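You operate a simulated robot arm through the tools that you are given. There is no shell and no other tool.

Carry out the task below with a simulated robot arm. There is one attempt and no reset: what you move stays moved.

TASK
Run the fan rotor and put it on the green or red rest, as the screen says.
Fine: one run; wait till it stands before lifting the guard; leave the guard open, belt arm up, end stop back.

Only the result counts: the job must be done as asked and must still hold three seconds after the hand-in. Knocking over, shifting, dropping, spilling or breaking anything else fails it.

THE ROBOT
A 7-joint arm with a two-finger parallel gripper, fixed in place. Base frame: the origin is on the floor under the middle of its stand, x ahead of it, y to its left, z up. Units: mm, rad, N and s.
It reaches about 1479 mm from its shoulder. Its first joint turns from -2.897 to 2.897 rad. Payload 4.4 kg.
The tool frame sits at the grasp point between the pads (the TCP): z along the fingers, y along the line on which they close. The tips reach 23 mm beyond it. Largest opening 94 mm; finger width 38, thickness 10; the body of the gripper, 54 by 96 mm, starts 39 mm behind the TCP.
Orientation is that of the tool frame in the base frame, as [roll, pitch, yaw] about the fixed x, y, z axes, in that order (R = Rz(yaw) Ry(pitch) Rx(roll)). With the fingers straight down and closing along the base's y, the tool's x points along the base's -x, its y along +y and its z along -z.

THE INTERFACE
- The arm moves only by the tool send_rows. Its argument "steps" is a list of rows, each a list of 3 entries, a list of its own where there are three numbers: the shift along the base's x, y, z in mm, then the turn, a rotation vector about the base's x, y, z in rad, then the closure in counts, from 0 (fully open) to 255 (shut). In form: [[[x, y, z], [rx, ry, rz], claw], ...]. A call has 1 to 20 rows; each row is the pose to reach, as a shift and turn from the pose commanded when the call began. Each row takes 0.2 s and may step no farther than 50 mm and 0.15 rad from the row before; otherwise, or with a gripper value out of range, the whole call is refused. Where a pose cannot be reached the arm comes as near as it can. A force on the tool above 90 N (or 10 N above the force at the start of the call, whichever is more), or a blocked arm, ends the call early, and 0.2 s more pass. Each finger travels about 72 mm/s and halts on what it meets, pressing with about 26 N; the grip force reading is that of the motor and also rises with nothing between the fingers. The clock runs only during rows and for 0.2 s after the last one: add rows that repeat a pose to give the fingers time. It gives the time, the measured TCP pose, the force on the tool (base axes), the opening and the grip force at its end, in the units of the frame above (readings bear some noise), with the torque about the TCP (base axes, N m) and any sound that the robot's microphone picked up, and new pictures: "show" is both (left out), scene, wrist or none.
- Cameras (640 x 400 px; columns grow to the right, rows downward): "scene" is fixed at [50, -501.6, 1780.3]; the picture's right is [0.21, -0.98, 0.00], its down [-0.69, -0.15, -0.71] and it looks along [0.69, 0.15, -0.71] (base axes); focal length 228 px, centre (320, 200). "wrist" rides on the gripper at [86, 16, -74] in the tool frame; the picture's right is [-0.18, 0.98, 0.00], its down [-0.58, -0.11, -0.81] and it looks along [-0.79, -0.15, 0.59] (tool axes); focal length 243 px, centre (320, 200). There is no depth. A picture from a camera that has moved, and an enlarged one, comes with that camera's place and axes in the base frame and with its lens.
- enlarge(camera, box): a new picture of the part [left, top, right, bottom] of that camera's present view, enlarged. The clock stands still meanwhile.
- job_done(): hands the job in; it is judged then, once.

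Places have to be worked out from the pictures, the camera data and where the tool is seen. Open the gripper and draw the arm clear of the work before you hand the job in, unless the task says otherwise.

The tools are called after "Request:" by a JSON object that holds its "api" and its "payload". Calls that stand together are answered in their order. send_rows: Moves the arm, as the interface text tells. Its arguments: {"type":"object","properties":{"steps":{"type":"array","items":{"type":"array"}},"show":{"type":"string","enum":["both","scene","wrist","none"]}},"required":["steps"]} The other tools are called the same way: enlarge (camera, box) takes an enlarged picture of a part of a camera's view; job_done () hands the job in.

At the start:

```text
time_s: 0.0
ee_pos: [701.7, 47.4, 1490.8]
ee_rot: [3.14, 0.001, -3.14]
contact_force: [-0.8, -0.8, 0.7]
wrist_torque: [0.0, 0.01, -0.01]
gripper_width: 93.9
grip_force: 0.1
```

scene: 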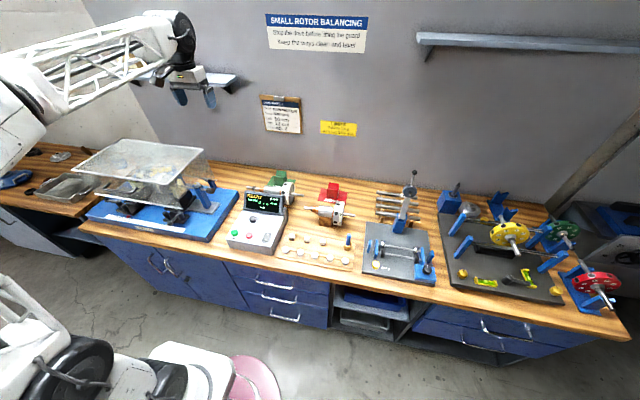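
wrist: 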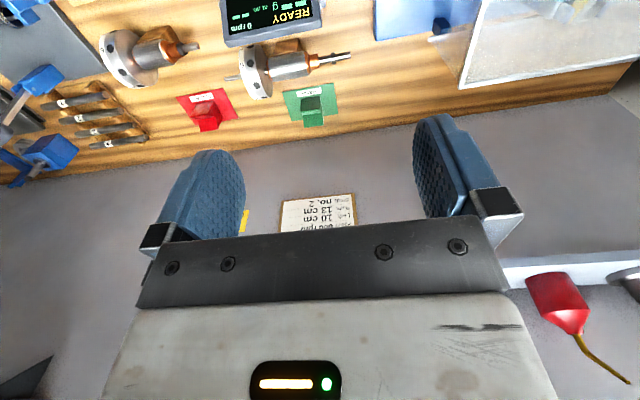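

I'll start by looking closely at the bench, the balancer, the screen and the notices before moving.

Request:
{"api": "enlarge", "payload": {"camera": "scene", "box": [70, 130, 250, 250]}}

Request:
{"api": "enlarge", "payload": {"camera": "scene", "box": [220, 160, 370, 280]}}

Request:
{"api": "enlarge", "payload": {"camera": "scene", "box": [350, 160, 500, 300]}}

Request:
{"api": "enlarge", "payload": {"camera": "scene", "box": [430, 180, 640, 320]}}

Request:
{"api": "enlarge", "payload": {"camera": "scene", "box": [240, 0, 390, 150]}}

Request:
{"api": "enlarge", "payload": {"camera": "wrist", "box": [160, 0, 400, 150]}}

```text
3.33 times, centred on (160, 190) of scene
camera zoom: at [50.0, -501.6, 1780.3], right [0.21, -0.98, 0.0], down [-0.69, -0.15, -0.71], along [0.69, 0.15, -0.71], focal length 761 px, centre (853, 233)
```

zoom: 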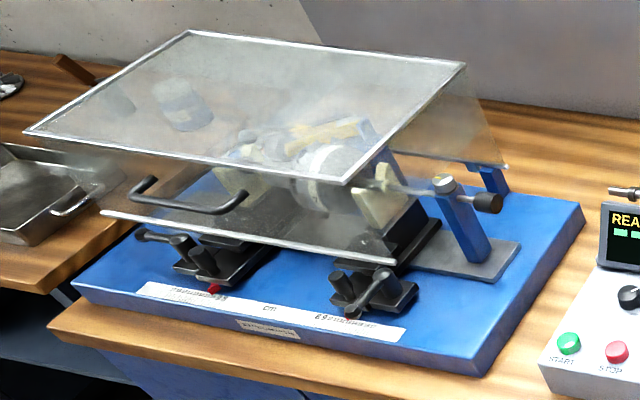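

```text
3.33 times, centred on (295, 220) of scene
camera zoom: at [50.0, -501.6, 1780.3], right [0.21, -0.98, 0.0], down [-0.69, -0.15, -0.71], along [0.69, 0.15, -0.71], focal length 761 px, centre (403, 133)
```

zoom: 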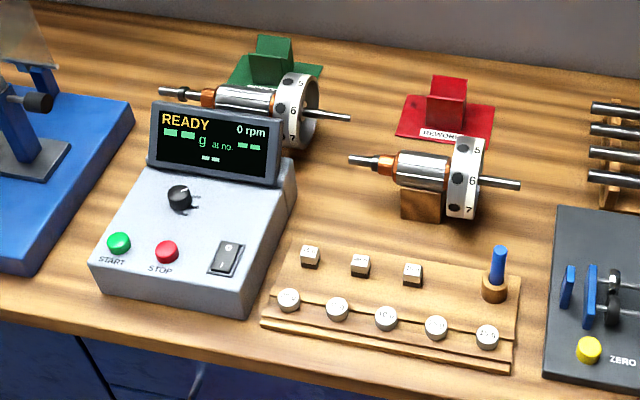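

```text
2.86 times, centred on (425, 230) of scene
camera zoom: at [50.0, -501.6, 1780.3], right [0.21, -0.98, 0.0], down [-0.69, -0.15, -0.71], along [0.69, 0.15, -0.71], focal length 653 px, centre (20, 114)
```

zoom: 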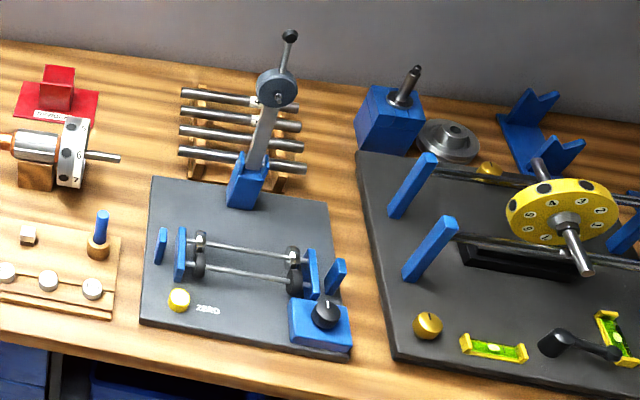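

```text
2.86 times, centred on (535, 250) of scene
camera zoom: at [50.0, -501.6, 1780.3], right [0.21, -0.98, 0.0], down [-0.69, -0.15, -0.71], along [0.69, 0.15, -0.71], focal length 653 px, centre (-294, 57)
```

zoom: 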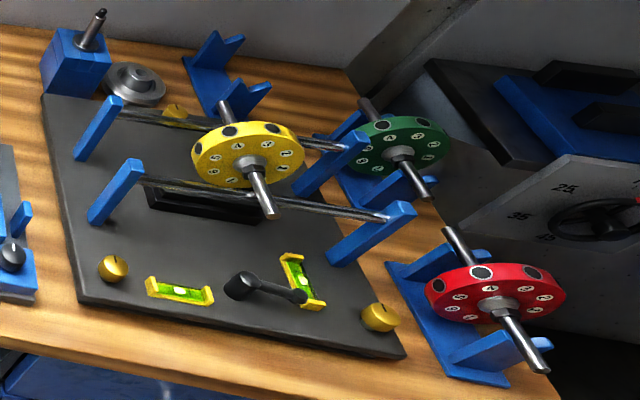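

```text
2.67 times, centred on (315, 75) of scene
camera zoom: at [50.0, -501.6, 1780.3], right [0.21, -0.98, 0.0], down [-0.69, -0.15, -0.71], along [0.69, 0.15, -0.71], focal length 609 px, centre (333, 533)
```

zoom: 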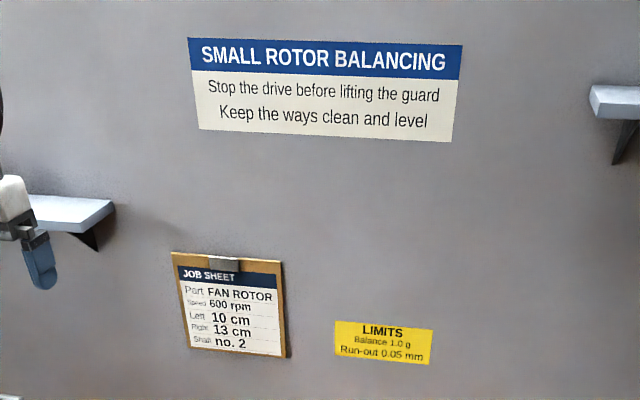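

```text
2.67 times, centred on (280, 75) of wrist
camera zoom: at [614.5, 63.4, 1564.8], right [0.18, 0.98, 0.0], down [0.58, -0.11, 0.81], along [0.79, -0.15, -0.59], focal length 647 px, centre (427, 533)
```

zoom: 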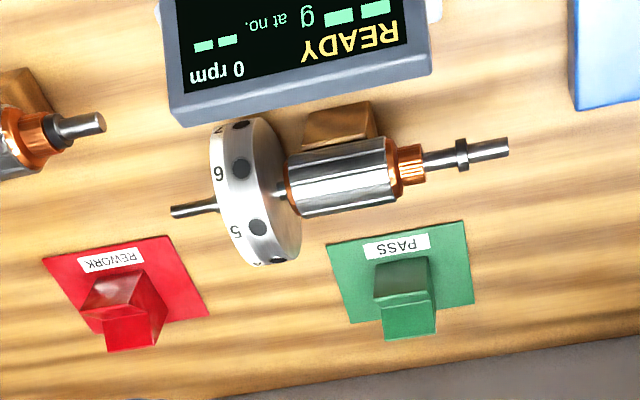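

Looking closer at the machine, the control box and the job sheet.

Request:
{"api": "enlarge", "payload": {"camera": "scene", "box": [110, 150, 170, 200]}}

Request:
{"api": "enlarge", "payload": {"camera": "scene", "box": [155, 165, 225, 230]}}

Request:
{"api": "enlarge", "payload": {"camera": "scene", "box": [90, 180, 210, 245]}}

Request:
{"api": "enlarge", "payload": {"camera": "scene", "box": [255, 90, 310, 140]}}

Request:
{"api": "enlarge", "payload": {"camera": "scene", "box": [225, 180, 300, 260]}}

Request:
{"api": "enlarge", "payload": {"camera": "scene", "box": [0, 130, 120, 220]}}

```text
8.00 times, centred on (140, 175) of scene
camera zoom: at [50.0, -501.6, 1780.3], right [0.21, -0.98, 0.0], down [-0.69, -0.15, -0.71], along [0.69, 0.15, -0.71], focal length 1827 px, centre (1760, 400)
```

zoom: 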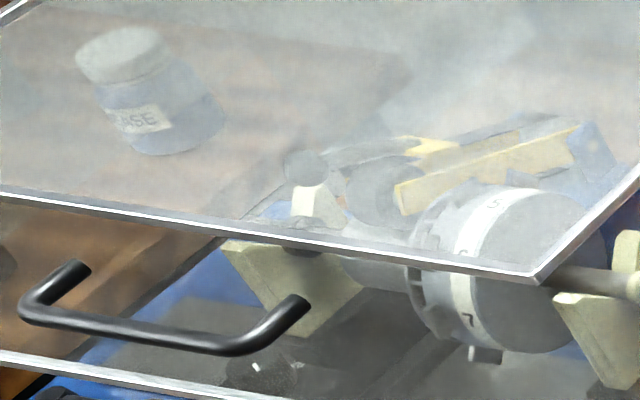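

```text
6.15 times, centred on (190, 198) of scene
camera zoom: at [50.0, -501.6, 1780.3], right [0.21, -0.98, 0.0], down [-0.69, -0.15, -0.71], along [0.69, 0.15, -0.71], focal length 1406 px, centre (1120, 215)
```

zoom: 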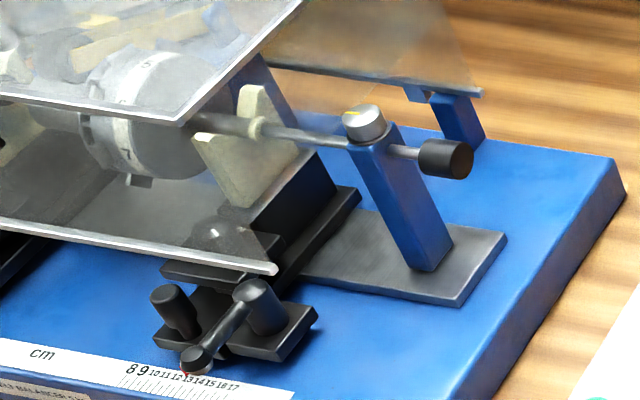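

```text
5.33 times, centred on (150, 212) of scene
camera zoom: at [50.0, -501.6, 1780.3], right [0.21, -0.98, 0.0], down [-0.69, -0.15, -0.71], along [0.69, 0.15, -0.71], focal length 1218 px, centre (1227, 133)
```

zoom: 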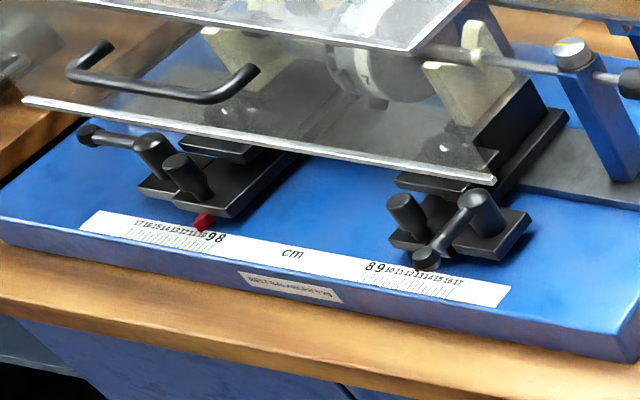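

```text
8.00 times, centred on (282, 115) of scene
camera zoom: at [50.0, -501.6, 1780.3], right [0.21, -0.98, 0.0], down [-0.69, -0.15, -0.71], along [0.69, 0.15, -0.71], focal length 1827 px, centre (620, 880)
```

zoom: 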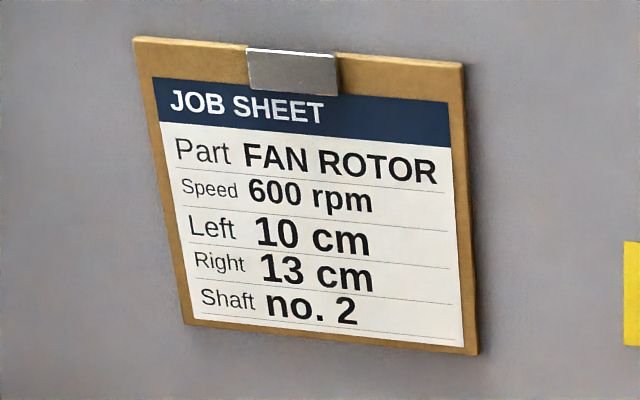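

```text
5.00 times, centred on (262, 220) of scene
camera zoom: at [50.0, -501.6, 1780.3], right [0.21, -0.98, 0.0], down [-0.69, -0.15, -0.71], along [0.69, 0.15, -0.71], focal length 1142 px, centre (608, 100)
```

zoom: 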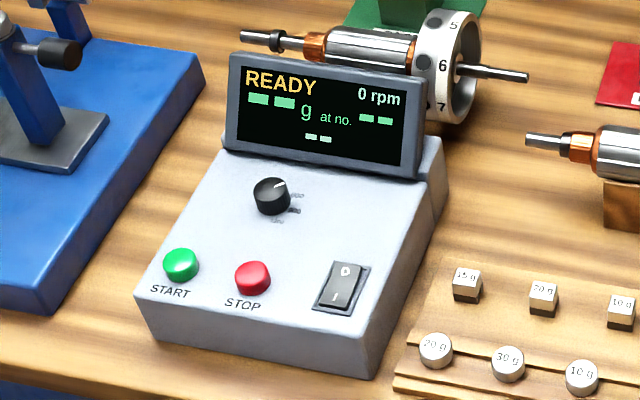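

```text
4.44 times, centred on (60, 175) of scene
camera zoom: at [50.0, -501.6, 1780.3], right [0.21, -0.98, 0.0], down [-0.69, -0.15, -0.71], along [0.69, 0.15, -0.71], focal length 1015 px, centre (1476, 311)
```

zoom: 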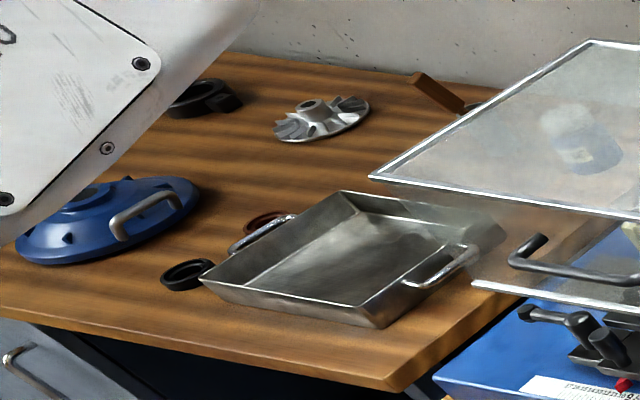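

The rotor seems to sit under the lowered guard in the left-hand machine. I'll raise my viewpoint over there: move the gripper left and back at the same height to see it with the wrist camera.

Request:
{"api": "send_rows", "payload": {"steps": [[[-20, 40, 0], [0, 0, 0], 0], [[-40, 80, 0], [0, 0, 0], 0], [[-60, 120, 0], [0, 0, 0], 0], [[-80, 160, 0], [0, 0, 0], 0], [[-100, 200, 0], [0, 0, 0], 0], [[-120, 240, 0], [0, 0, 0], 0], [[-140, 280, 0], [0, 0, 0], 0], [[-160, 320, 0], [0, 0, 0], 0], [[-180, 360, 0], [0, 0, 0], 0], [[-200, 400, 0], [0, 0, 0], 0]]}}

```text
time_s: 2.2
ee_pos: [503.6, 445.8, 1491.5]
ee_rot: [3.141, 0.0, 3.14]
contact_force: [-0.8, -0.5, -0.4]
wrist_torque: [-0.02, 0.01, -0.02]
gripper_width: 94.1
grip_force: 0.1
camera wrist: at [414.9, 462.7, 1565.1], right [0.19, 0.98, 0.0], down [0.58, -0.11, 0.81], along [0.79, -0.15, -0.59], focal length 243 px, centre (320, 200)
```

scene: 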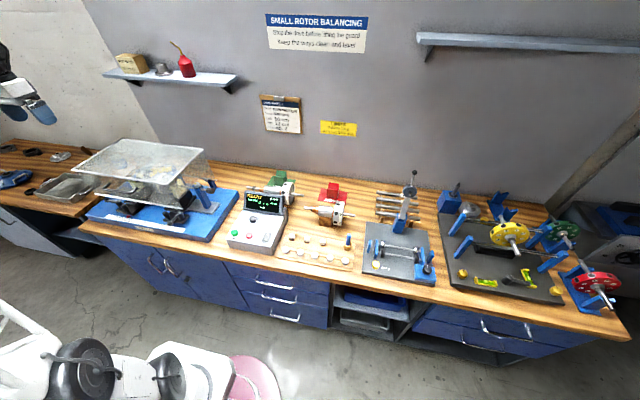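
wrist: 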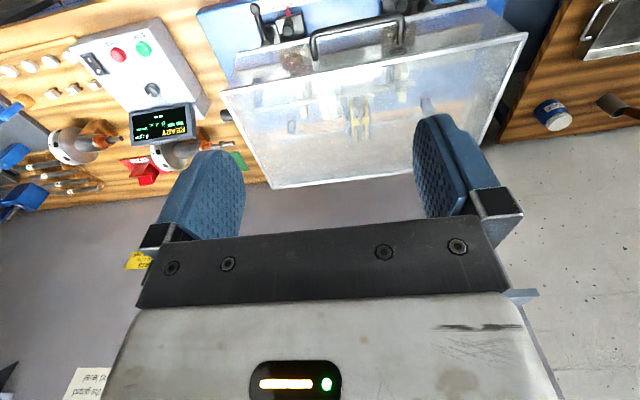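

The wrist picture is upside down relative to the bench; the guard handle is near (575, 500, ~1120). I'll tilt the tool so that the wrist camera looks more steeply down at the machine.

Request:
{"api": "send_rows", "payload": {"steps": [[[-20, 10, 0], [0, 0.12, 0], 0], [[-40, 20, 0], [0, 0.24, 0], 0], [[-60, 30, 0], [0, 0.36, 0], 0], [[-80, 40, 0], [0, 0.48, 0], 0], [[-100, 50, 0], [0, 0.6, 0], 0]], "show": "wrist"}}

```text
time_s: 3.4
ee_pos: [401.9, 496.0, 1491.0]
ee_rot: [-3.141, -0.602, -3.141]
contact_force: [0.5, 0.4, 0.6]
wrist_torque: [-0.01, 0.02, -0.02]
gripper_width: 94.0
grip_force: 0.0
camera wrist: at [371.5, 513.3, 1601.2], right [0.15, 0.98, -0.1], down [0.94, -0.11, 0.34], along [0.32, -0.15, -0.94], focal length 243 px, centre (320, 200)
```

wrist: 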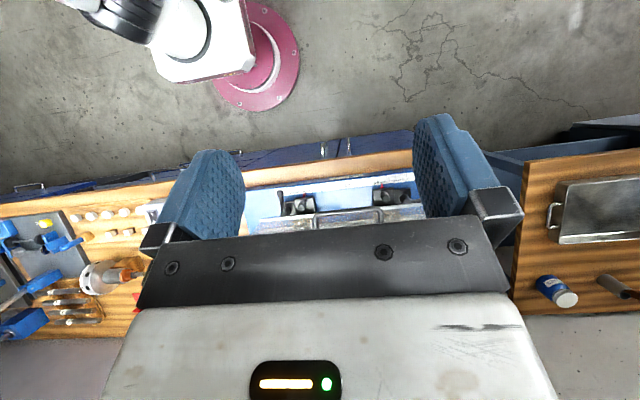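

Too steep — the gripper hides the machine. I'll tilt back most of the way so the machine falls in the clear upper part of the picture.

Request:
{"api": "send_rows", "payload": {"steps": [[[-10, 0, -20], [0, -0.12, 0], 0], [[-20, 0, -40], [0, -0.24, 0], 0], [[-30, 0, -60], [0, -0.36, 0], 0], [[-40, 0, -80], [0, -0.48, 0], 0], [[-40, 0, -100], [0, -0.5, 0], 0]], "show": "wrist"}}

```text
time_s: 4.6
ee_pos: [361.6, 497.5, 1390.5]
ee_rot: [3.141, -0.1, 3.141]
contact_force: [0.9, -0.7, -0.8]
wrist_torque: [0.03, 0.02, -0.01]
gripper_width: 93.8
grip_force: 0.0
camera wrist: at [282.5, 513.1, 1472.7], right [0.18, 0.98, -0.02], down [0.66, -0.11, 0.74], along [0.73, -0.15, -0.67], focal length 243 px, centre (320, 200)
```

wrist: 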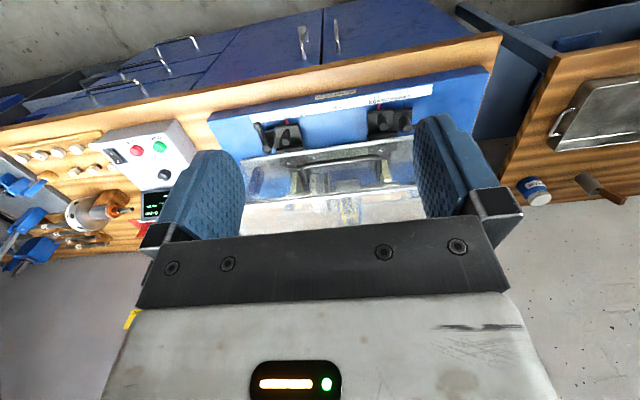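

Request:
{"api": "enlarge", "payload": {"camera": "wrist", "box": [200, 70, 440, 240]}}

Request:
{"api": "enlarge", "payload": {"camera": "wrist", "box": [90, 110, 210, 220]}}

```text
2.35 times, centred on (320, 155) of wrist
camera zoom: at [282.5, 513.1, 1472.7], right [0.18, 0.98, -0.02], down [0.66, -0.11, 0.74], along [0.73, -0.15, -0.67], focal length 571 px, centre (320, 306)
```

zoom: 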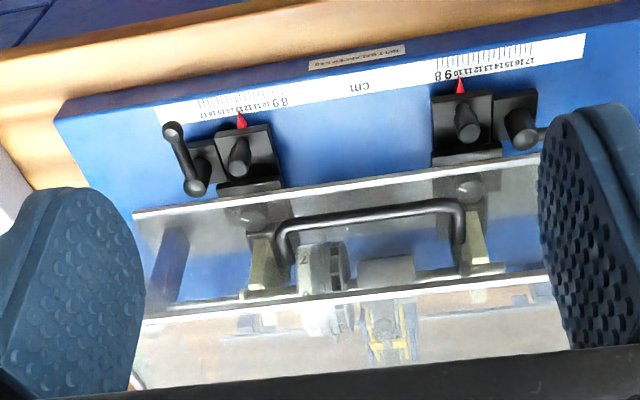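

```text
3.64 times, centred on (150, 165) of wrist
camera zoom: at [282.5, 513.1, 1472.7], right [0.18, 0.98, -0.02], down [0.66, -0.11, 0.74], along [0.73, -0.15, -0.67], focal length 882 px, centre (938, 327)
```

zoom: 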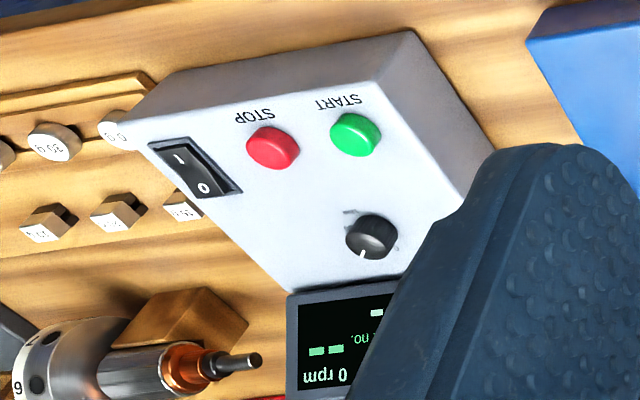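

The rotor's two pedestals look to be near 10 and 13 cm, but I want a closer look at the scales, levers and rotor. I'll move the camera lower and nearer.

Request:
{"api": "send_rows", "payload": {"steps": [[[10, -5, -40], [0, 0, 0], 0], [[20, -10, -80], [0, 0, 0], 0], [[30, -15, -120], [0, 0, 0], 0], [[30, -20, -160], [0, -0.05, 0], 0], [[30, -20, -200], [0, -0.1, 0], 0]], "show": "wrist"}}

Request:
{"api": "enlarge", "payload": {"camera": "wrist", "box": [220, 0, 440, 140]}}

Request:
{"api": "enlarge", "payload": {"camera": "wrist", "box": [220, 100, 440, 240]}}

```text
time_s: 5.8
ee_pos: [390.1, 478.2, 1191.7]
ee_rot: [3.141, 0.001, 3.141]
contact_force: [-0.3, -1.0, 0.0]
wrist_torque: [0.0, -0.01, 0.0]
gripper_width: 94.0
grip_force: 0.1
camera wrist: at [303.8, 493.3, 1265.0], right [0.18, 0.98, 0.0], down [0.58, -0.11, 0.81], along [0.79, -0.15, -0.59], focal length 243 px, centre (320, 200)
```

wrist: 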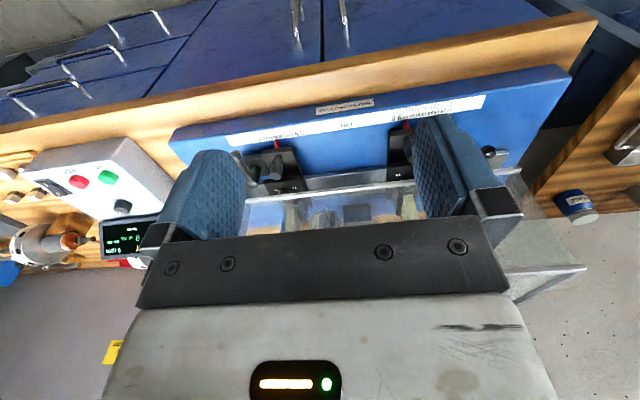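

```text
2.86 times, centred on (330, 70) of wrist
camera zoom: at [303.8, 493.3, 1265.0], right [0.18, 0.98, 0.0], down [0.58, -0.11, 0.81], along [0.79, -0.15, -0.59], focal length 693 px, centre (291, 571)
```

zoom: 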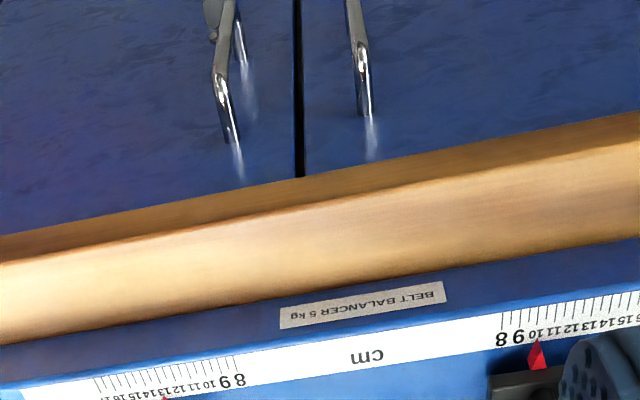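

```text
2.86 times, centred on (330, 170) of wrist
camera zoom: at [303.8, 493.3, 1265.0], right [0.18, 0.98, 0.0], down [0.58, -0.11, 0.81], along [0.79, -0.15, -0.59], focal length 693 px, centre (291, 286)
```

zoom: 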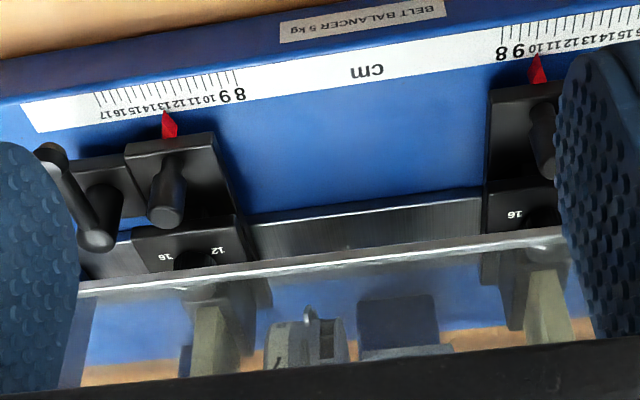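

Pointers read about 10 (left) and 13 (right), matching the job sheet. Next I look at the control box knob (start button is around (583, 13, 942)); raise a bit and move right above it.

Request:
{"api": "send_rows", "payload": {"steps": [[[0, -20, 45], [0, 0, 0], 0], [[0, -65, 60], [0, 0, 0], 0], [[10, -110, 60], [0, 0, 0], 0], [[20, -155, 60], [0, 0, 0], 0], [[30, -200, 60], [0, 0, 0], 0], [[50, -245, 60], [0, 0, 0], 0], [[70, -290, 60], [0, 0, 0], 0], [[90, -335, 50], [0, 0, 0], 0], [[110, -375, 40], [0, 0, 0], 0], [[120, -415, 30], [0, 0, 0], 0], [[130, -450, 10], [0, 0, 0], 0], [[130, -450, -20], [0, 0, 0], 0]], "show": "wrist"}}

Request:
{"api": "enlarge", "payload": {"camera": "wrist", "box": [240, 20, 420, 150]}}

```text
refused: row 8 steps farther than a row can; nothing moved
```

```text
3.08 times, centred on (330, 85) of wrist
camera zoom: at [303.8, 493.3, 1265.0], right [0.18, 0.98, 0.0], down [0.58, -0.11, 0.81], along [0.79, -0.15, -0.59], focal length 746 px, centre (289, 554)
```

zoom: 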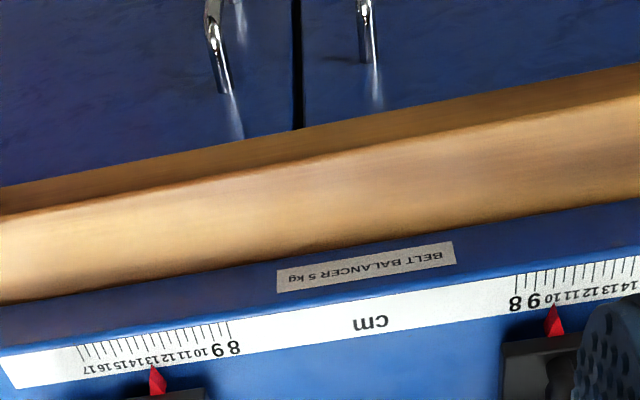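

Scales confirmed: left 10, right 13. Row spacing was slightly too large; resending with smaller steps toward the control box.

Request:
{"api": "send_rows", "payload": {"steps": [[[0, -15, 40], [0, 0, 0], 0], [[0, -55, 60], [0, 0, 0], 0], [[10, -95, 60], [0, 0, 0], 0], [[20, -135, 60], [0, 0, 0], 0], [[30, -175, 60], [0, 0, 0], 0], [[45, -215, 60], [0, 0, 0], 0], [[60, -255, 60], [0, 0, 0], 0], [[75, -295, 60], [0, 0, 0], 0], [[90, -335, 50], [0, 0, 0], 0], [[105, -375, 40], [0, 0, 0], 0], [[115, -415, 30], [0, 0, 0], 0], [[125, -450, 10], [0, 0, 0], 0], [[130, -455, -20], [0, 0, 0], 0]], "show": "wrist"}}

Request:
{"api": "enlarge", "payload": {"camera": "wrist", "box": [240, 20, 420, 150]}}

```text
time_s: 8.6
ee_pos: [521.7, 21.6, 1172.0]
ee_rot: [-3.141, 0.002, 3.141]
contact_force: [0.0, -0.1, 0.3]
wrist_torque: [-0.01, -0.04, 0.03]
gripper_width: 94.3
grip_force: 0.0
camera wrist: at [435.4, 38.8, 1245.3], right [0.18, 0.98, 0.0], down [0.58, -0.11, 0.81], along [0.79, -0.15, -0.59], focal length 243 px, centre (320, 200)
```

wrist: 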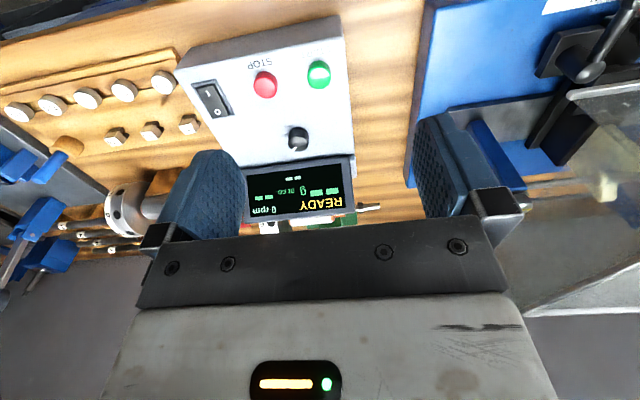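

```text
3.08 times, centred on (330, 85) of wrist
camera zoom: at [435.4, 38.8, 1245.3], right [0.18, 0.98, 0.0], down [0.58, -0.11, 0.81], along [0.79, -0.15, -0.59], focal length 746 px, centre (289, 554)
```

zoom: 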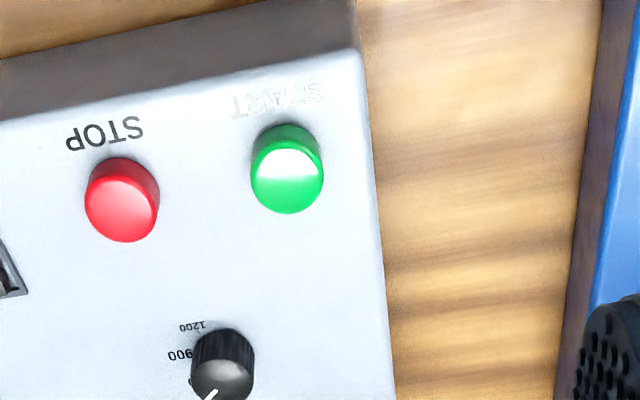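

Request:
{"api": "enlarge", "payload": {"camera": "wrist", "box": [260, 110, 350, 170]}}

Request:
{"api": "enlarge", "payload": {"camera": "scene", "box": [255, 200, 295, 225]}}

Request:
{"api": "enlarge", "payload": {"camera": "wrist", "box": [460, 60, 640, 240]}}

```text
6.67 times, centred on (305, 140) of wrist
camera zoom: at [435.4, 38.8, 1245.3], right [0.18, 0.98, 0.0], down [0.58, -0.11, 0.81], along [0.79, -0.15, -0.59], focal length 1618 px, centre (420, 600)
```

zoom: 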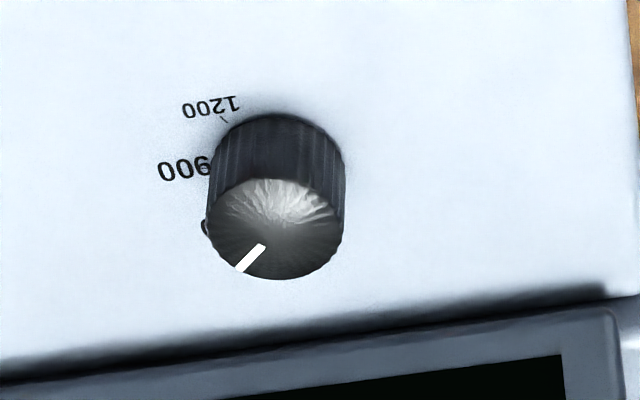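

```text
16.00 times, centred on (275, 212) of scene
camera zoom: at [50.0, -501.6, 1780.3], right [0.21, -0.98, 0.0], down [-0.69, -0.15, -0.71], along [0.69, 0.15, -0.71], focal length 3654 px, centre (1040, 0)
```

zoom: 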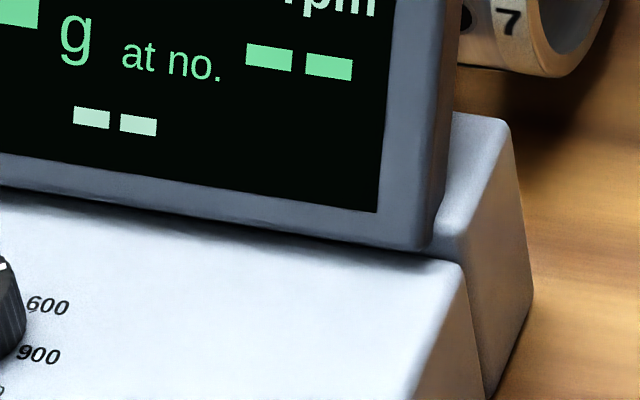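

```text
2.22 times, centred on (550, 150) of wrist
camera zoom: at [435.4, 38.8, 1245.3], right [0.18, 0.98, 0.0], down [0.58, -0.11, 0.81], along [0.79, -0.15, -0.59], focal length 539 px, centre (-191, 311)
```

zoom: 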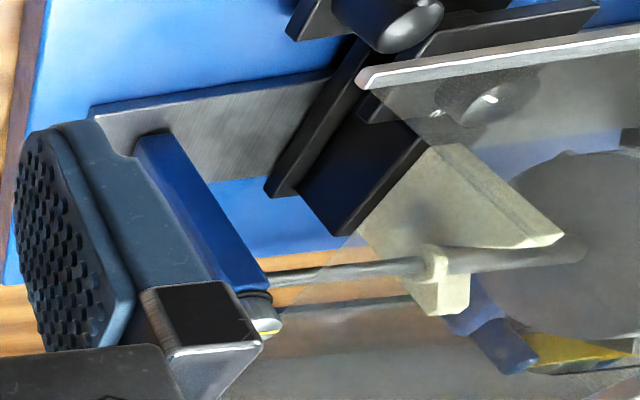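

Request:
{"api": "enlarge", "payload": {"camera": "scene", "box": [258, 200, 290, 220]}}

Request:
{"api": "enlarge", "payload": {"camera": "scene", "box": [235, 205, 300, 245]}}

```text
16.00 times, centred on (274, 210) of scene
camera zoom: at [50.0, -501.6, 1780.3], right [0.21, -0.98, 0.0], down [-0.69, -0.15, -0.71], along [0.69, 0.15, -0.71], focal length 3654 px, centre (1056, 40)
```

zoom: 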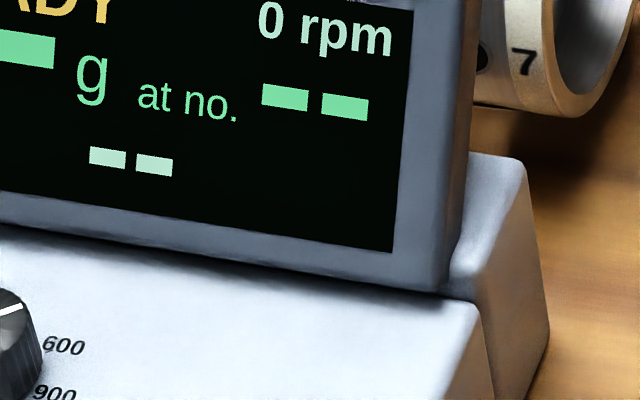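

```text
9.85 times, centred on (268, 225) of scene
camera zoom: at [50.0, -501.6, 1780.3], right [0.21, -0.98, 0.0], down [-0.69, -0.15, -0.71], along [0.69, 0.15, -0.71], focal length 2249 px, centre (837, -46)
```

zoom: 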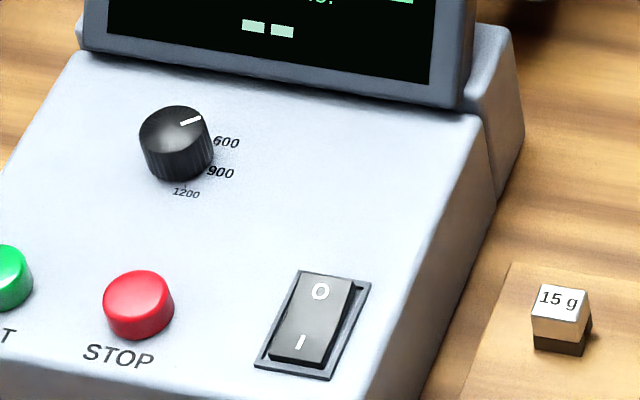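

Speed knob points at 600 and the carriages are set. Guard top is about z 1157, spanning y 250–735, front x≈612. Now I rise and go above the guard to look through it at the belt arm, end stop and rotor.

Request:
{"api": "send_rows", "payload": {"steps": [[[0, 0, 45], [0, 0, 0], 0], [[0, 0, 90], [0, 0, 0], 0], [[0, 0, 135], [0, 0, 0], 0], [[0, 30, 170], [0, 0, 0], 0], [[10, 75, 180], [0, 0, 0], 0], [[20, 120, 180], [0, 0, 0], 0], [[30, 165, 180], [0, 0, 0], 0], [[40, 210, 180], [0, 0, 0], 0], [[50, 255, 180], [0, 0, 0], 0], [[60, 300, 180], [0, 0, 0], 0], [[75, 345, 180], [0, 0, 0], 0], [[90, 390, 180], [0, 0, 0], 0], [[105, 435, 180], [0, 0, 0], 0], [[110, 470, 180], [0, 0, 0], 0]], "show": "wrist"}}

Request:
{"api": "enlarge", "payload": {"camera": "wrist", "box": [220, 0, 440, 140]}}

Request:
{"api": "enlarge", "payload": {"camera": "wrist", "box": [60, 0, 240, 120]}}

```text
time_s: 11.6
ee_pos: [631.0, 491.8, 1351.6]
ee_rot: [3.141, 0.0, -3.142]
contact_force: [-0.4, -0.5, 0.3]
wrist_torque: [0.04, -0.03, -0.03]
gripper_width: 93.7
grip_force: 0.1
camera wrist: at [544.1, 508.6, 1425.8], right [0.18, 0.98, 0.0], down [0.58, -0.11, 0.81], along [0.79, -0.15, -0.59], focal length 243 px, centre (320, 200)
```

wrist: 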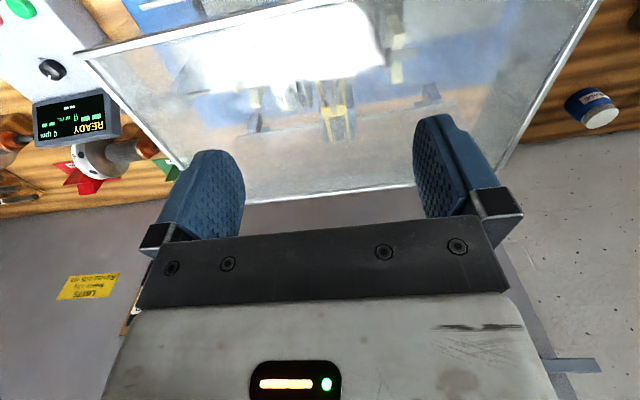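

```text
2.86 times, centred on (330, 70) of wrist
camera zoom: at [544.1, 508.6, 1425.8], right [0.18, 0.98, 0.0], down [0.58, -0.11, 0.81], along [0.79, -0.15, -0.59], focal length 693 px, centre (291, 571)
```

zoom: 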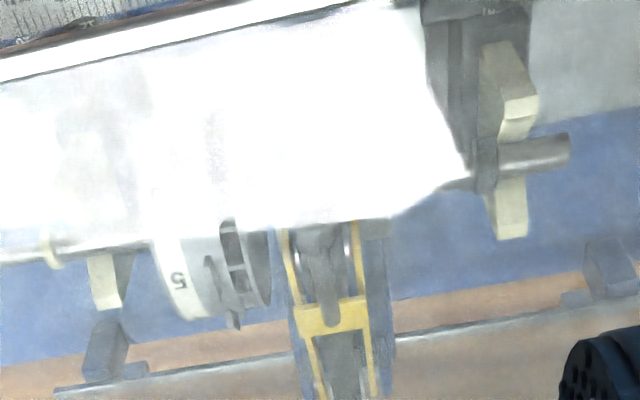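

```text
3.33 times, centred on (150, 60) of wrist
camera zoom: at [544.1, 508.6, 1425.8], right [0.18, 0.98, 0.0], down [0.58, -0.11, 0.81], along [0.79, -0.15, -0.59], focal length 809 px, centre (887, 667)
```

zoom: 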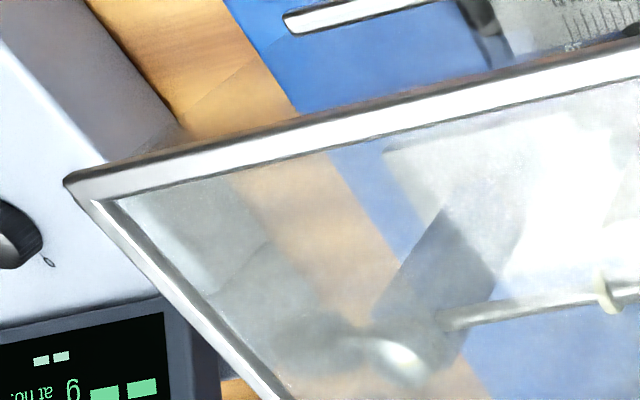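

Glare hides the rotor from above, but the belt arm (blue, yellow belt) seems to lie over the rotor body. I'll go look obliquely from the front right, staying clear of the guard.

Request:
{"api": "send_rows", "payload": {"steps": [[[-20, -35, 0], [0.022, -0.04, 0.122], 0], [[-40, -70, 0], [0.043, -0.08, 0.244], 0], [[-60, -105, 0], [0.065, -0.12, 0.367], 0], [[-80, -140, 0], [0.086, -0.16, 0.489], 0], [[-95, -175, 0], [0.108, -0.2, 0.611], 0], [[-110, -210, -10], [0.13, -0.241, 0.733], 0], [[-120, -240, -40], [0.151, -0.281, 0.856], 0], [[-129, -262, -75], [0.173, -0.321, 0.978], 0], [[-129, -262, -102], [0.173, -0.321, 0.978], 0]], "show": "wrist"}}

Request:
{"api": "enlarge", "payload": {"camera": "wrist", "box": [220, 0, 440, 140]}}

Request:
{"api": "enlarge", "payload": {"camera": "wrist", "box": [230, 100, 430, 230]}}

```text
time_s: 13.6
ee_pos: [501.8, 231.1, 1247.9]
ee_rot: [3.141, 0.351, -2.155]
contact_force: [0.4, -0.5, 0.7]
wrist_torque: [0.04, 0.05, 0.02]
gripper_width: 94.0
grip_force: 0.1
camera wrist: at [429.8, 150.4, 1288.5], right [-0.73, 0.69, 0.06], down [0.24, 0.16, 0.96], along [0.65, 0.71, -0.28], focal length 243 px, centre (320, 200)
```

wrist: 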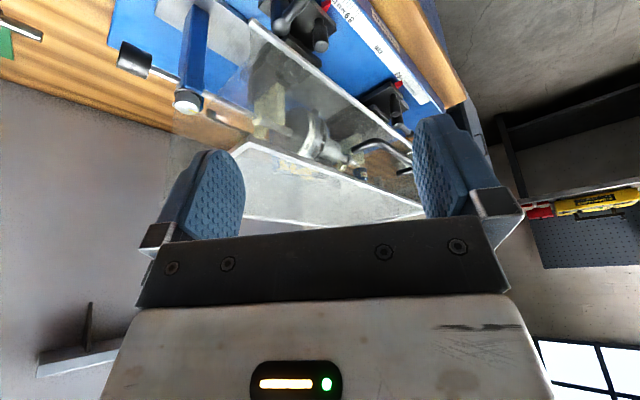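

```text
2.86 times, centred on (330, 70) of wrist
camera zoom: at [429.8, 150.4, 1288.5], right [-0.73, 0.69, 0.06], down [0.24, 0.16, 0.96], along [0.65, 0.71, -0.28], focal length 693 px, centre (291, 571)
```

zoom: 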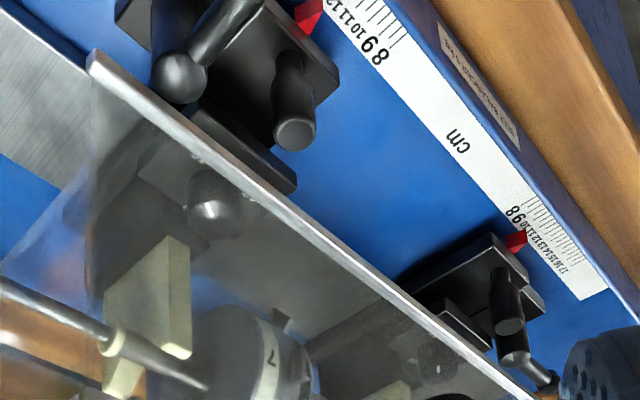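

```text
3.08 times, centred on (330, 165) of wrist
camera zoom: at [429.8, 150.4, 1288.5], right [-0.73, 0.69, 0.06], down [0.24, 0.16, 0.96], along [0.65, 0.71, -0.28], focal length 746 px, centre (289, 308)
```

zoom: 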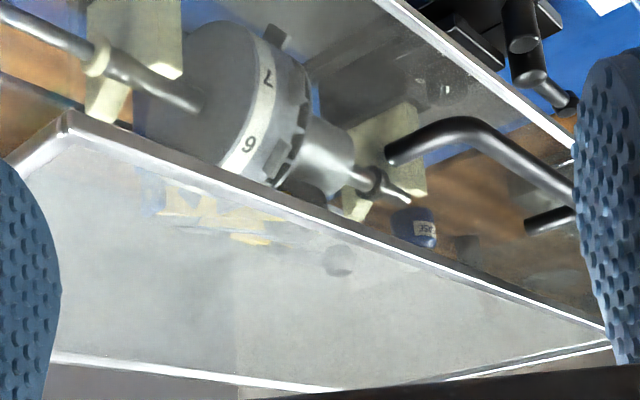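

I can see the rotor disc and shaft. Let me enlarge the scene camera's view of the belt arm area too.

Request:
{"api": "enlarge", "payload": {"camera": "scene", "box": [130, 155, 215, 215]}}

Request:
{"api": "enlarge", "payload": {"camera": "scene", "box": [135, 160, 185, 195]}}

Request:
{"api": "enlarge", "payload": {"camera": "wrist", "box": [100, 0, 260, 130]}}

```text
6.67 times, centred on (172, 185) of scene
camera zoom: at [50.0, -501.6, 1780.3], right [0.21, -0.98, 0.0], down [-0.69, -0.15, -0.71], along [0.69, 0.15, -0.71], focal length 1523 px, centre (1303, 300)
```

zoom: 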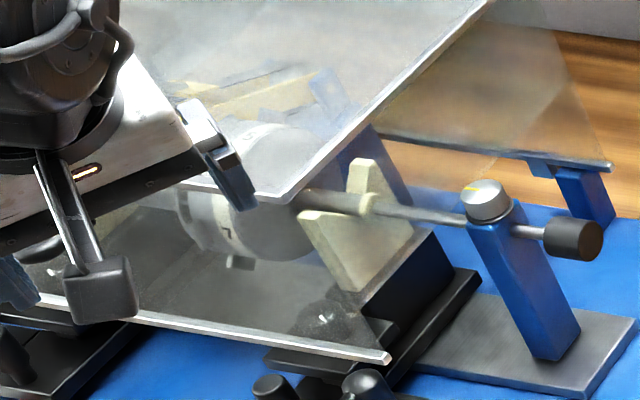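

```text
11.43 times, centred on (160, 178) of scene
camera zoom: at [50.0, -501.6, 1780.3], right [0.21, -0.98, 0.0], down [-0.69, -0.15, -0.71], along [0.69, 0.15, -0.71], focal length 2610 px, centre (2149, 457)
```

zoom: 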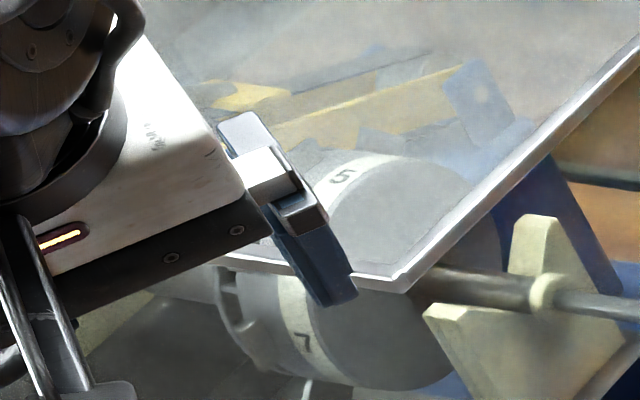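

```text
3.08 times, centred on (180, 65) of wrist
camera zoom: at [429.8, 150.4, 1288.5], right [-0.73, 0.69, 0.06], down [0.24, 0.16, 0.96], along [0.65, 0.71, -0.28], focal length 746 px, centre (751, 615)
```

zoom: 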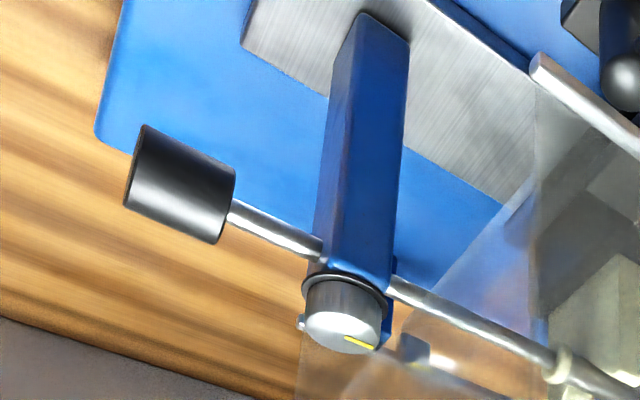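

The end stop rod is forward against the shaft, its lock knob on top. I'll go over to the left side at height and look back at the belt arm.

Request:
{"api": "send_rows", "payload": {"steps": [[[9, 38, 25], [0, 0, -0.1315], 0], [[19, 77, 50], [0, 0, -0.263], 0], [[28, 116, 75], [0, 0, -0.3945], 0], [[38, 155, 85], [0, 0, -0.526], 0], [[47, 194, 85], [0, 0, -0.6575], 0], [[57, 233, 85], [0, 0, -0.789], 0], [[66, 272, 85], [0, 0, -0.9205], 0], [[76, 311, 85], [0, 0, -1.052], 0], [[85, 350, 85], [0, 0, -1.1835], 0], [[95, 389, 85], [0, 0, -1.315], 0], [[104, 428, 85], [0, 0, -1.4465], 0], [[114, 467, 85], [0, 0, -1.578], 0], [[123, 506, 65], [0, 0, -1.7095], 0], [[132, 545, 45], [0, 0, -1.841], 0], [[142, 584, 25], [0, 0, -1.973], 0]], "show": "wrist"}}

Request:
{"api": "enlarge", "payload": {"camera": "wrist", "box": [220, 0, 440, 140]}}

Request:
{"api": "enlarge", "payload": {"camera": "wrist", "box": [230, 100, 430, 230]}}

```text
time_s: 16.8
ee_pos: [645.2, 814.0, 1275.0]
ee_rot: [3.14, 0.348, 2.152]
contact_force: [-0.6, 0.6, 0.7]
wrist_torque: [0.06, 0.0, 0.05]
gripper_width: 93.7
grip_force: 0.0
camera wrist: at [598.9, 911.6, 1315.5], right [0.92, 0.4, 0.07], down [0.06, -0.29, 0.96], along [0.4, -0.87, -0.29], focal length 243 px, centre (320, 200)
```

wrist: 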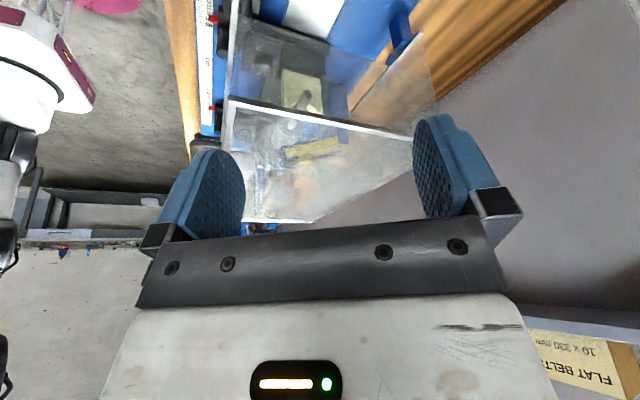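

```text
2.86 times, centred on (330, 70) of wrist
camera zoom: at [598.9, 911.6, 1315.5], right [0.92, 0.4, 0.07], down [0.06, -0.29, 0.96], along [0.4, -0.87, -0.29], focal length 693 px, centre (291, 571)
```

zoom: 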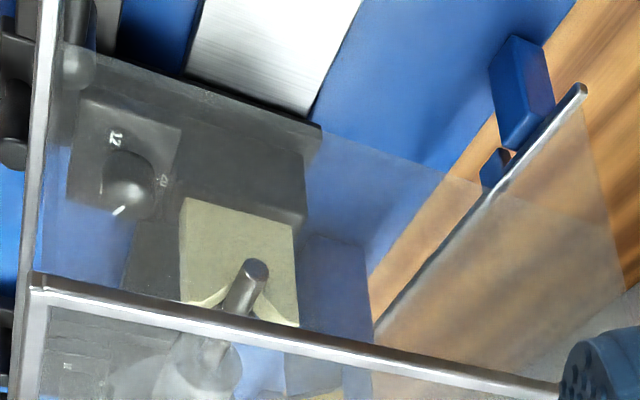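

```text
3.08 times, centred on (330, 165) of wrist
camera zoom: at [598.9, 911.6, 1315.5], right [0.92, 0.4, 0.07], down [0.06, -0.29, 0.96], along [0.4, -0.87, -0.29], focal length 746 px, centre (289, 308)
```

zoom: 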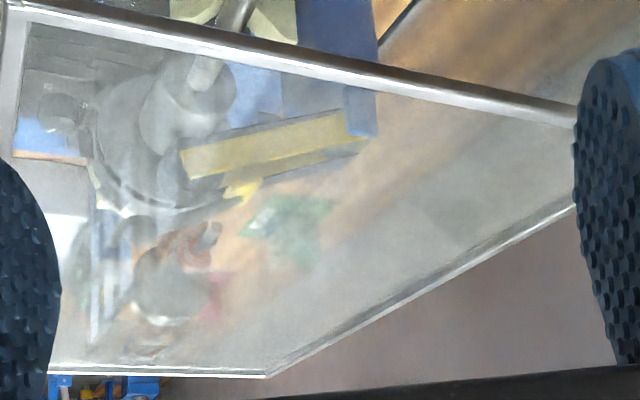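

Belt arm lies on the rotor drum (down) as far as can be seen, so the machine is set up to run. I'll return to the straight-down orientation and go above the START button at about (583, 10, 945), closing the fingers on the way.

Request:
{"api": "send_rows", "payload": {"steps": [[[-3, -44, 10], [0.0215, 0.0401, 0.1219], 0], [[-7, -89, 15], [0.0431, 0.0803, 0.2437], 0], [[-10, -134, 15], [0.0646, 0.1204, 0.3656], 0], [[-14, -179, 15], [0.0861, 0.1606, 0.4875], 0], [[-17, -223, 15], [0.1077, 0.2007, 0.6093], 50], [[-21, -268, 15], [0.1292, 0.2409, 0.7312], 100], [[-24, -313, 15], [0.1508, 0.281, 0.853], 150], [[-28, -357, 15], [0.1723, 0.3212, 0.9749], 200], [[-31, -402, 15], [0.1723, 0.3212, 0.9749], 255], [[-34, -447, 15], [0.1723, 0.3212, 0.9749], 255], [[-38, -491, 15], [0.1723, 0.3212, 0.9749], 255], [[-41, -536, 15], [0.1723, 0.3212, 0.9749], 255], [[-45, -581, 15], [0.1723, 0.3212, 0.9749], 255], [[-48, -625, 15], [0.1723, 0.3212, 0.9749], 255], [[-52, -670, 15], [0.1723, 0.3212, 0.9749], 255], [[-55, -715, 10], [0.1723, 0.3212, 0.9749], 255], [[-58, -760, 5], [0.1723, 0.3212, 0.9749], 255], [[-62, -804, 0], [0.1723, 0.3212, 0.9749], 255]], "show": "wrist"}}

```text
time_s: 20.6
ee_pos: [583.0, 10.5, 1274.0]
ee_rot: [-3.141, 0.0, -3.141]
contact_force: [0.5, -0.2, 0.2]
wrist_torque: [-0.03, 0.0, -0.01]
gripper_width: 0.0
grip_force: 26.2
camera wrist: at [495.9, 26.0, 1348.0], right [0.18, 0.98, 0.0], down [0.58, -0.11, 0.81], along [0.79, -0.15, -0.59], focal length 243 px, centre (320, 200)
```

wrist: 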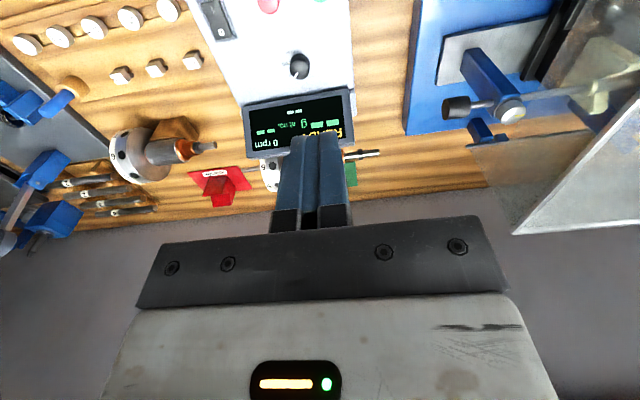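

Over the button with fingers shut. Descend to leave the tips about 40 mm above the button, then check alignment.

Request:
{"api": "send_rows", "payload": {"steps": [[[0, 0, -45], [0, 0, 0], 255], [[0, 0, -90], [0, 0, 0], 255], [[0, 0, -135], [0, 0, 0], 255], [[0, 0, -180], [0, 0, 0], 255], [[0, 0, -225], [0, 0, 0], 255], [[0, 0, -262], [0, 0, 0], 255]], "show": "both"}}

Request:
{"api": "enlarge", "payload": {"camera": "scene", "box": [220, 160, 320, 260]}}

Request:
{"api": "enlarge", "payload": {"camera": "wrist", "box": [220, 0, 420, 150]}}

```text
time_s: 22.0
ee_pos: [581.6, 9.1, 1011.4]
ee_rot: [-3.141, 0.0, 3.141]
contact_force: [-1.3, -1.0, 0.0]
wrist_torque: [0.0, 0.04, -0.04]
gripper_width: 0.0
grip_force: 26.3
camera wrist: at [494.9, 26.5, 1085.4], right [0.18, 0.98, 0.0], down [0.58, -0.11, 0.81], along [0.79, -0.15, -0.59], focal length 243 px, centre (320, 200)
```

scene: 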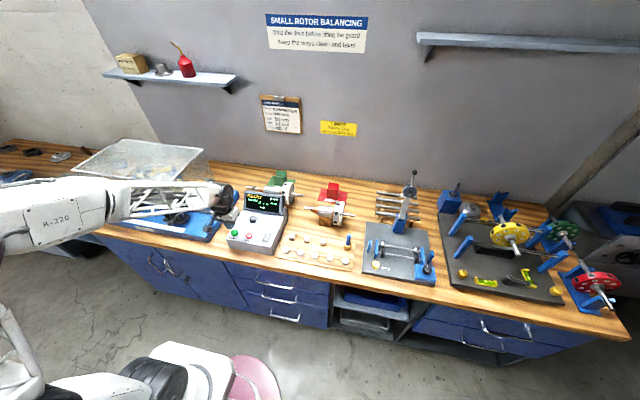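
wrist: 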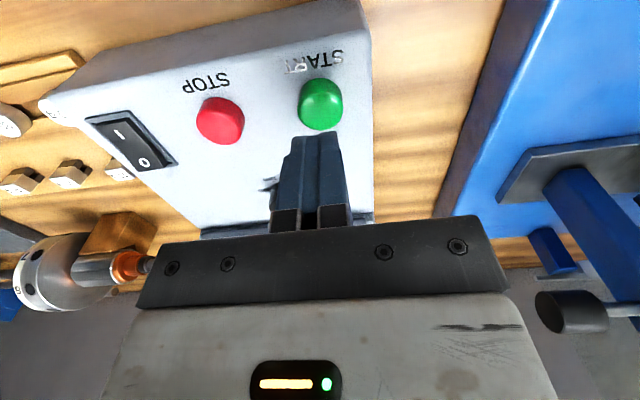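

```text
4.00 times, centred on (270, 210) of scene
camera zoom: at [50.0, -501.6, 1780.3], right [0.21, -0.98, 0.0], down [-0.69, -0.15, -0.71], along [0.69, 0.15, -0.71], focal length 914 px, centre (520, 160)
```

zoom: 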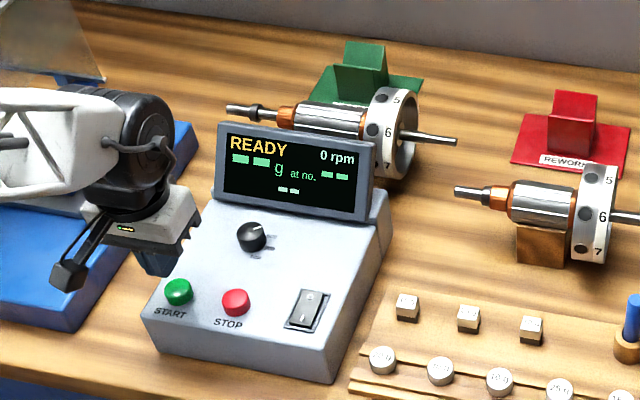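

```text
2.67 times, centred on (320, 75) of wrist
camera zoom: at [494.9, 26.5, 1085.4], right [0.18, 0.98, 0.0], down [0.58, -0.11, 0.81], along [0.79, -0.15, -0.59], focal length 647 px, centre (320, 533)
```

zoom: 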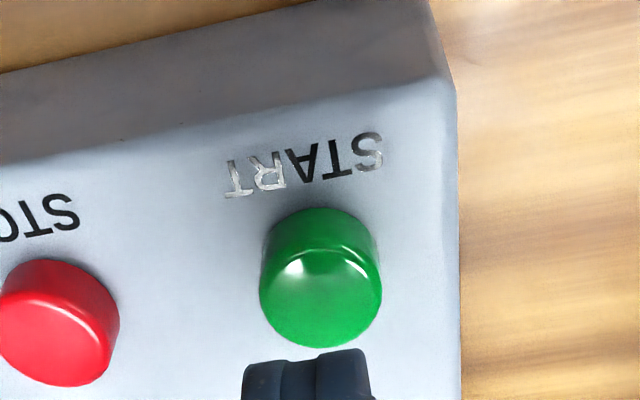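

Tips are in line with the button; it sits about 4 mm farther in x. Descending gently to near contact.

Request:
{"api": "send_rows", "payload": {"steps": [[[4, 0, -15], [0, 0, 0], 255], [[4, 0, -30], [0, 0, 0], 255], [[4, 0, -36], [0, 0, 0], 255], [[4, 0, -40], [0, 0, 0], 255]], "show": "scene"}}

Request:
{"api": "enlarge", "payload": {"camera": "scene", "box": [220, 170, 300, 250]}}

```text
time_s: 23.0
ee_pos: [585.6, 10.2, 971.8]
ee_rot: [3.14, -0.001, 3.141]
contact_force: [0.0, 0.0, 0.9]
wrist_torque: [-0.01, 0.0, 0.0]
gripper_width: 0.0
grip_force: 26.2
```

scene: 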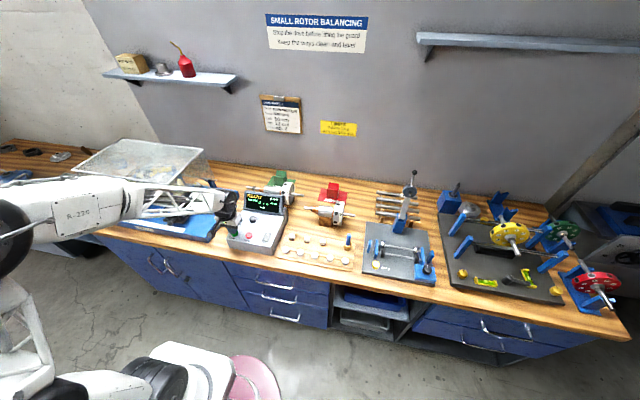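

```text
5.00 times, centred on (260, 210) of scene
camera zoom: at [50.0, -501.6, 1780.3], right [0.21, -0.98, 0.0], down [-0.69, -0.15, -0.71], along [0.69, 0.15, -0.71], focal length 1142 px, centre (620, 150)
```

zoom: 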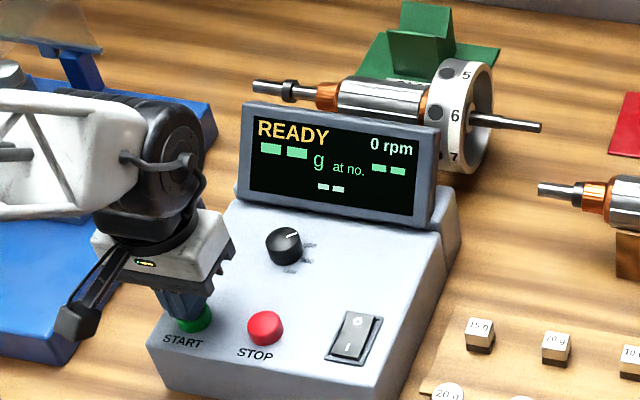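

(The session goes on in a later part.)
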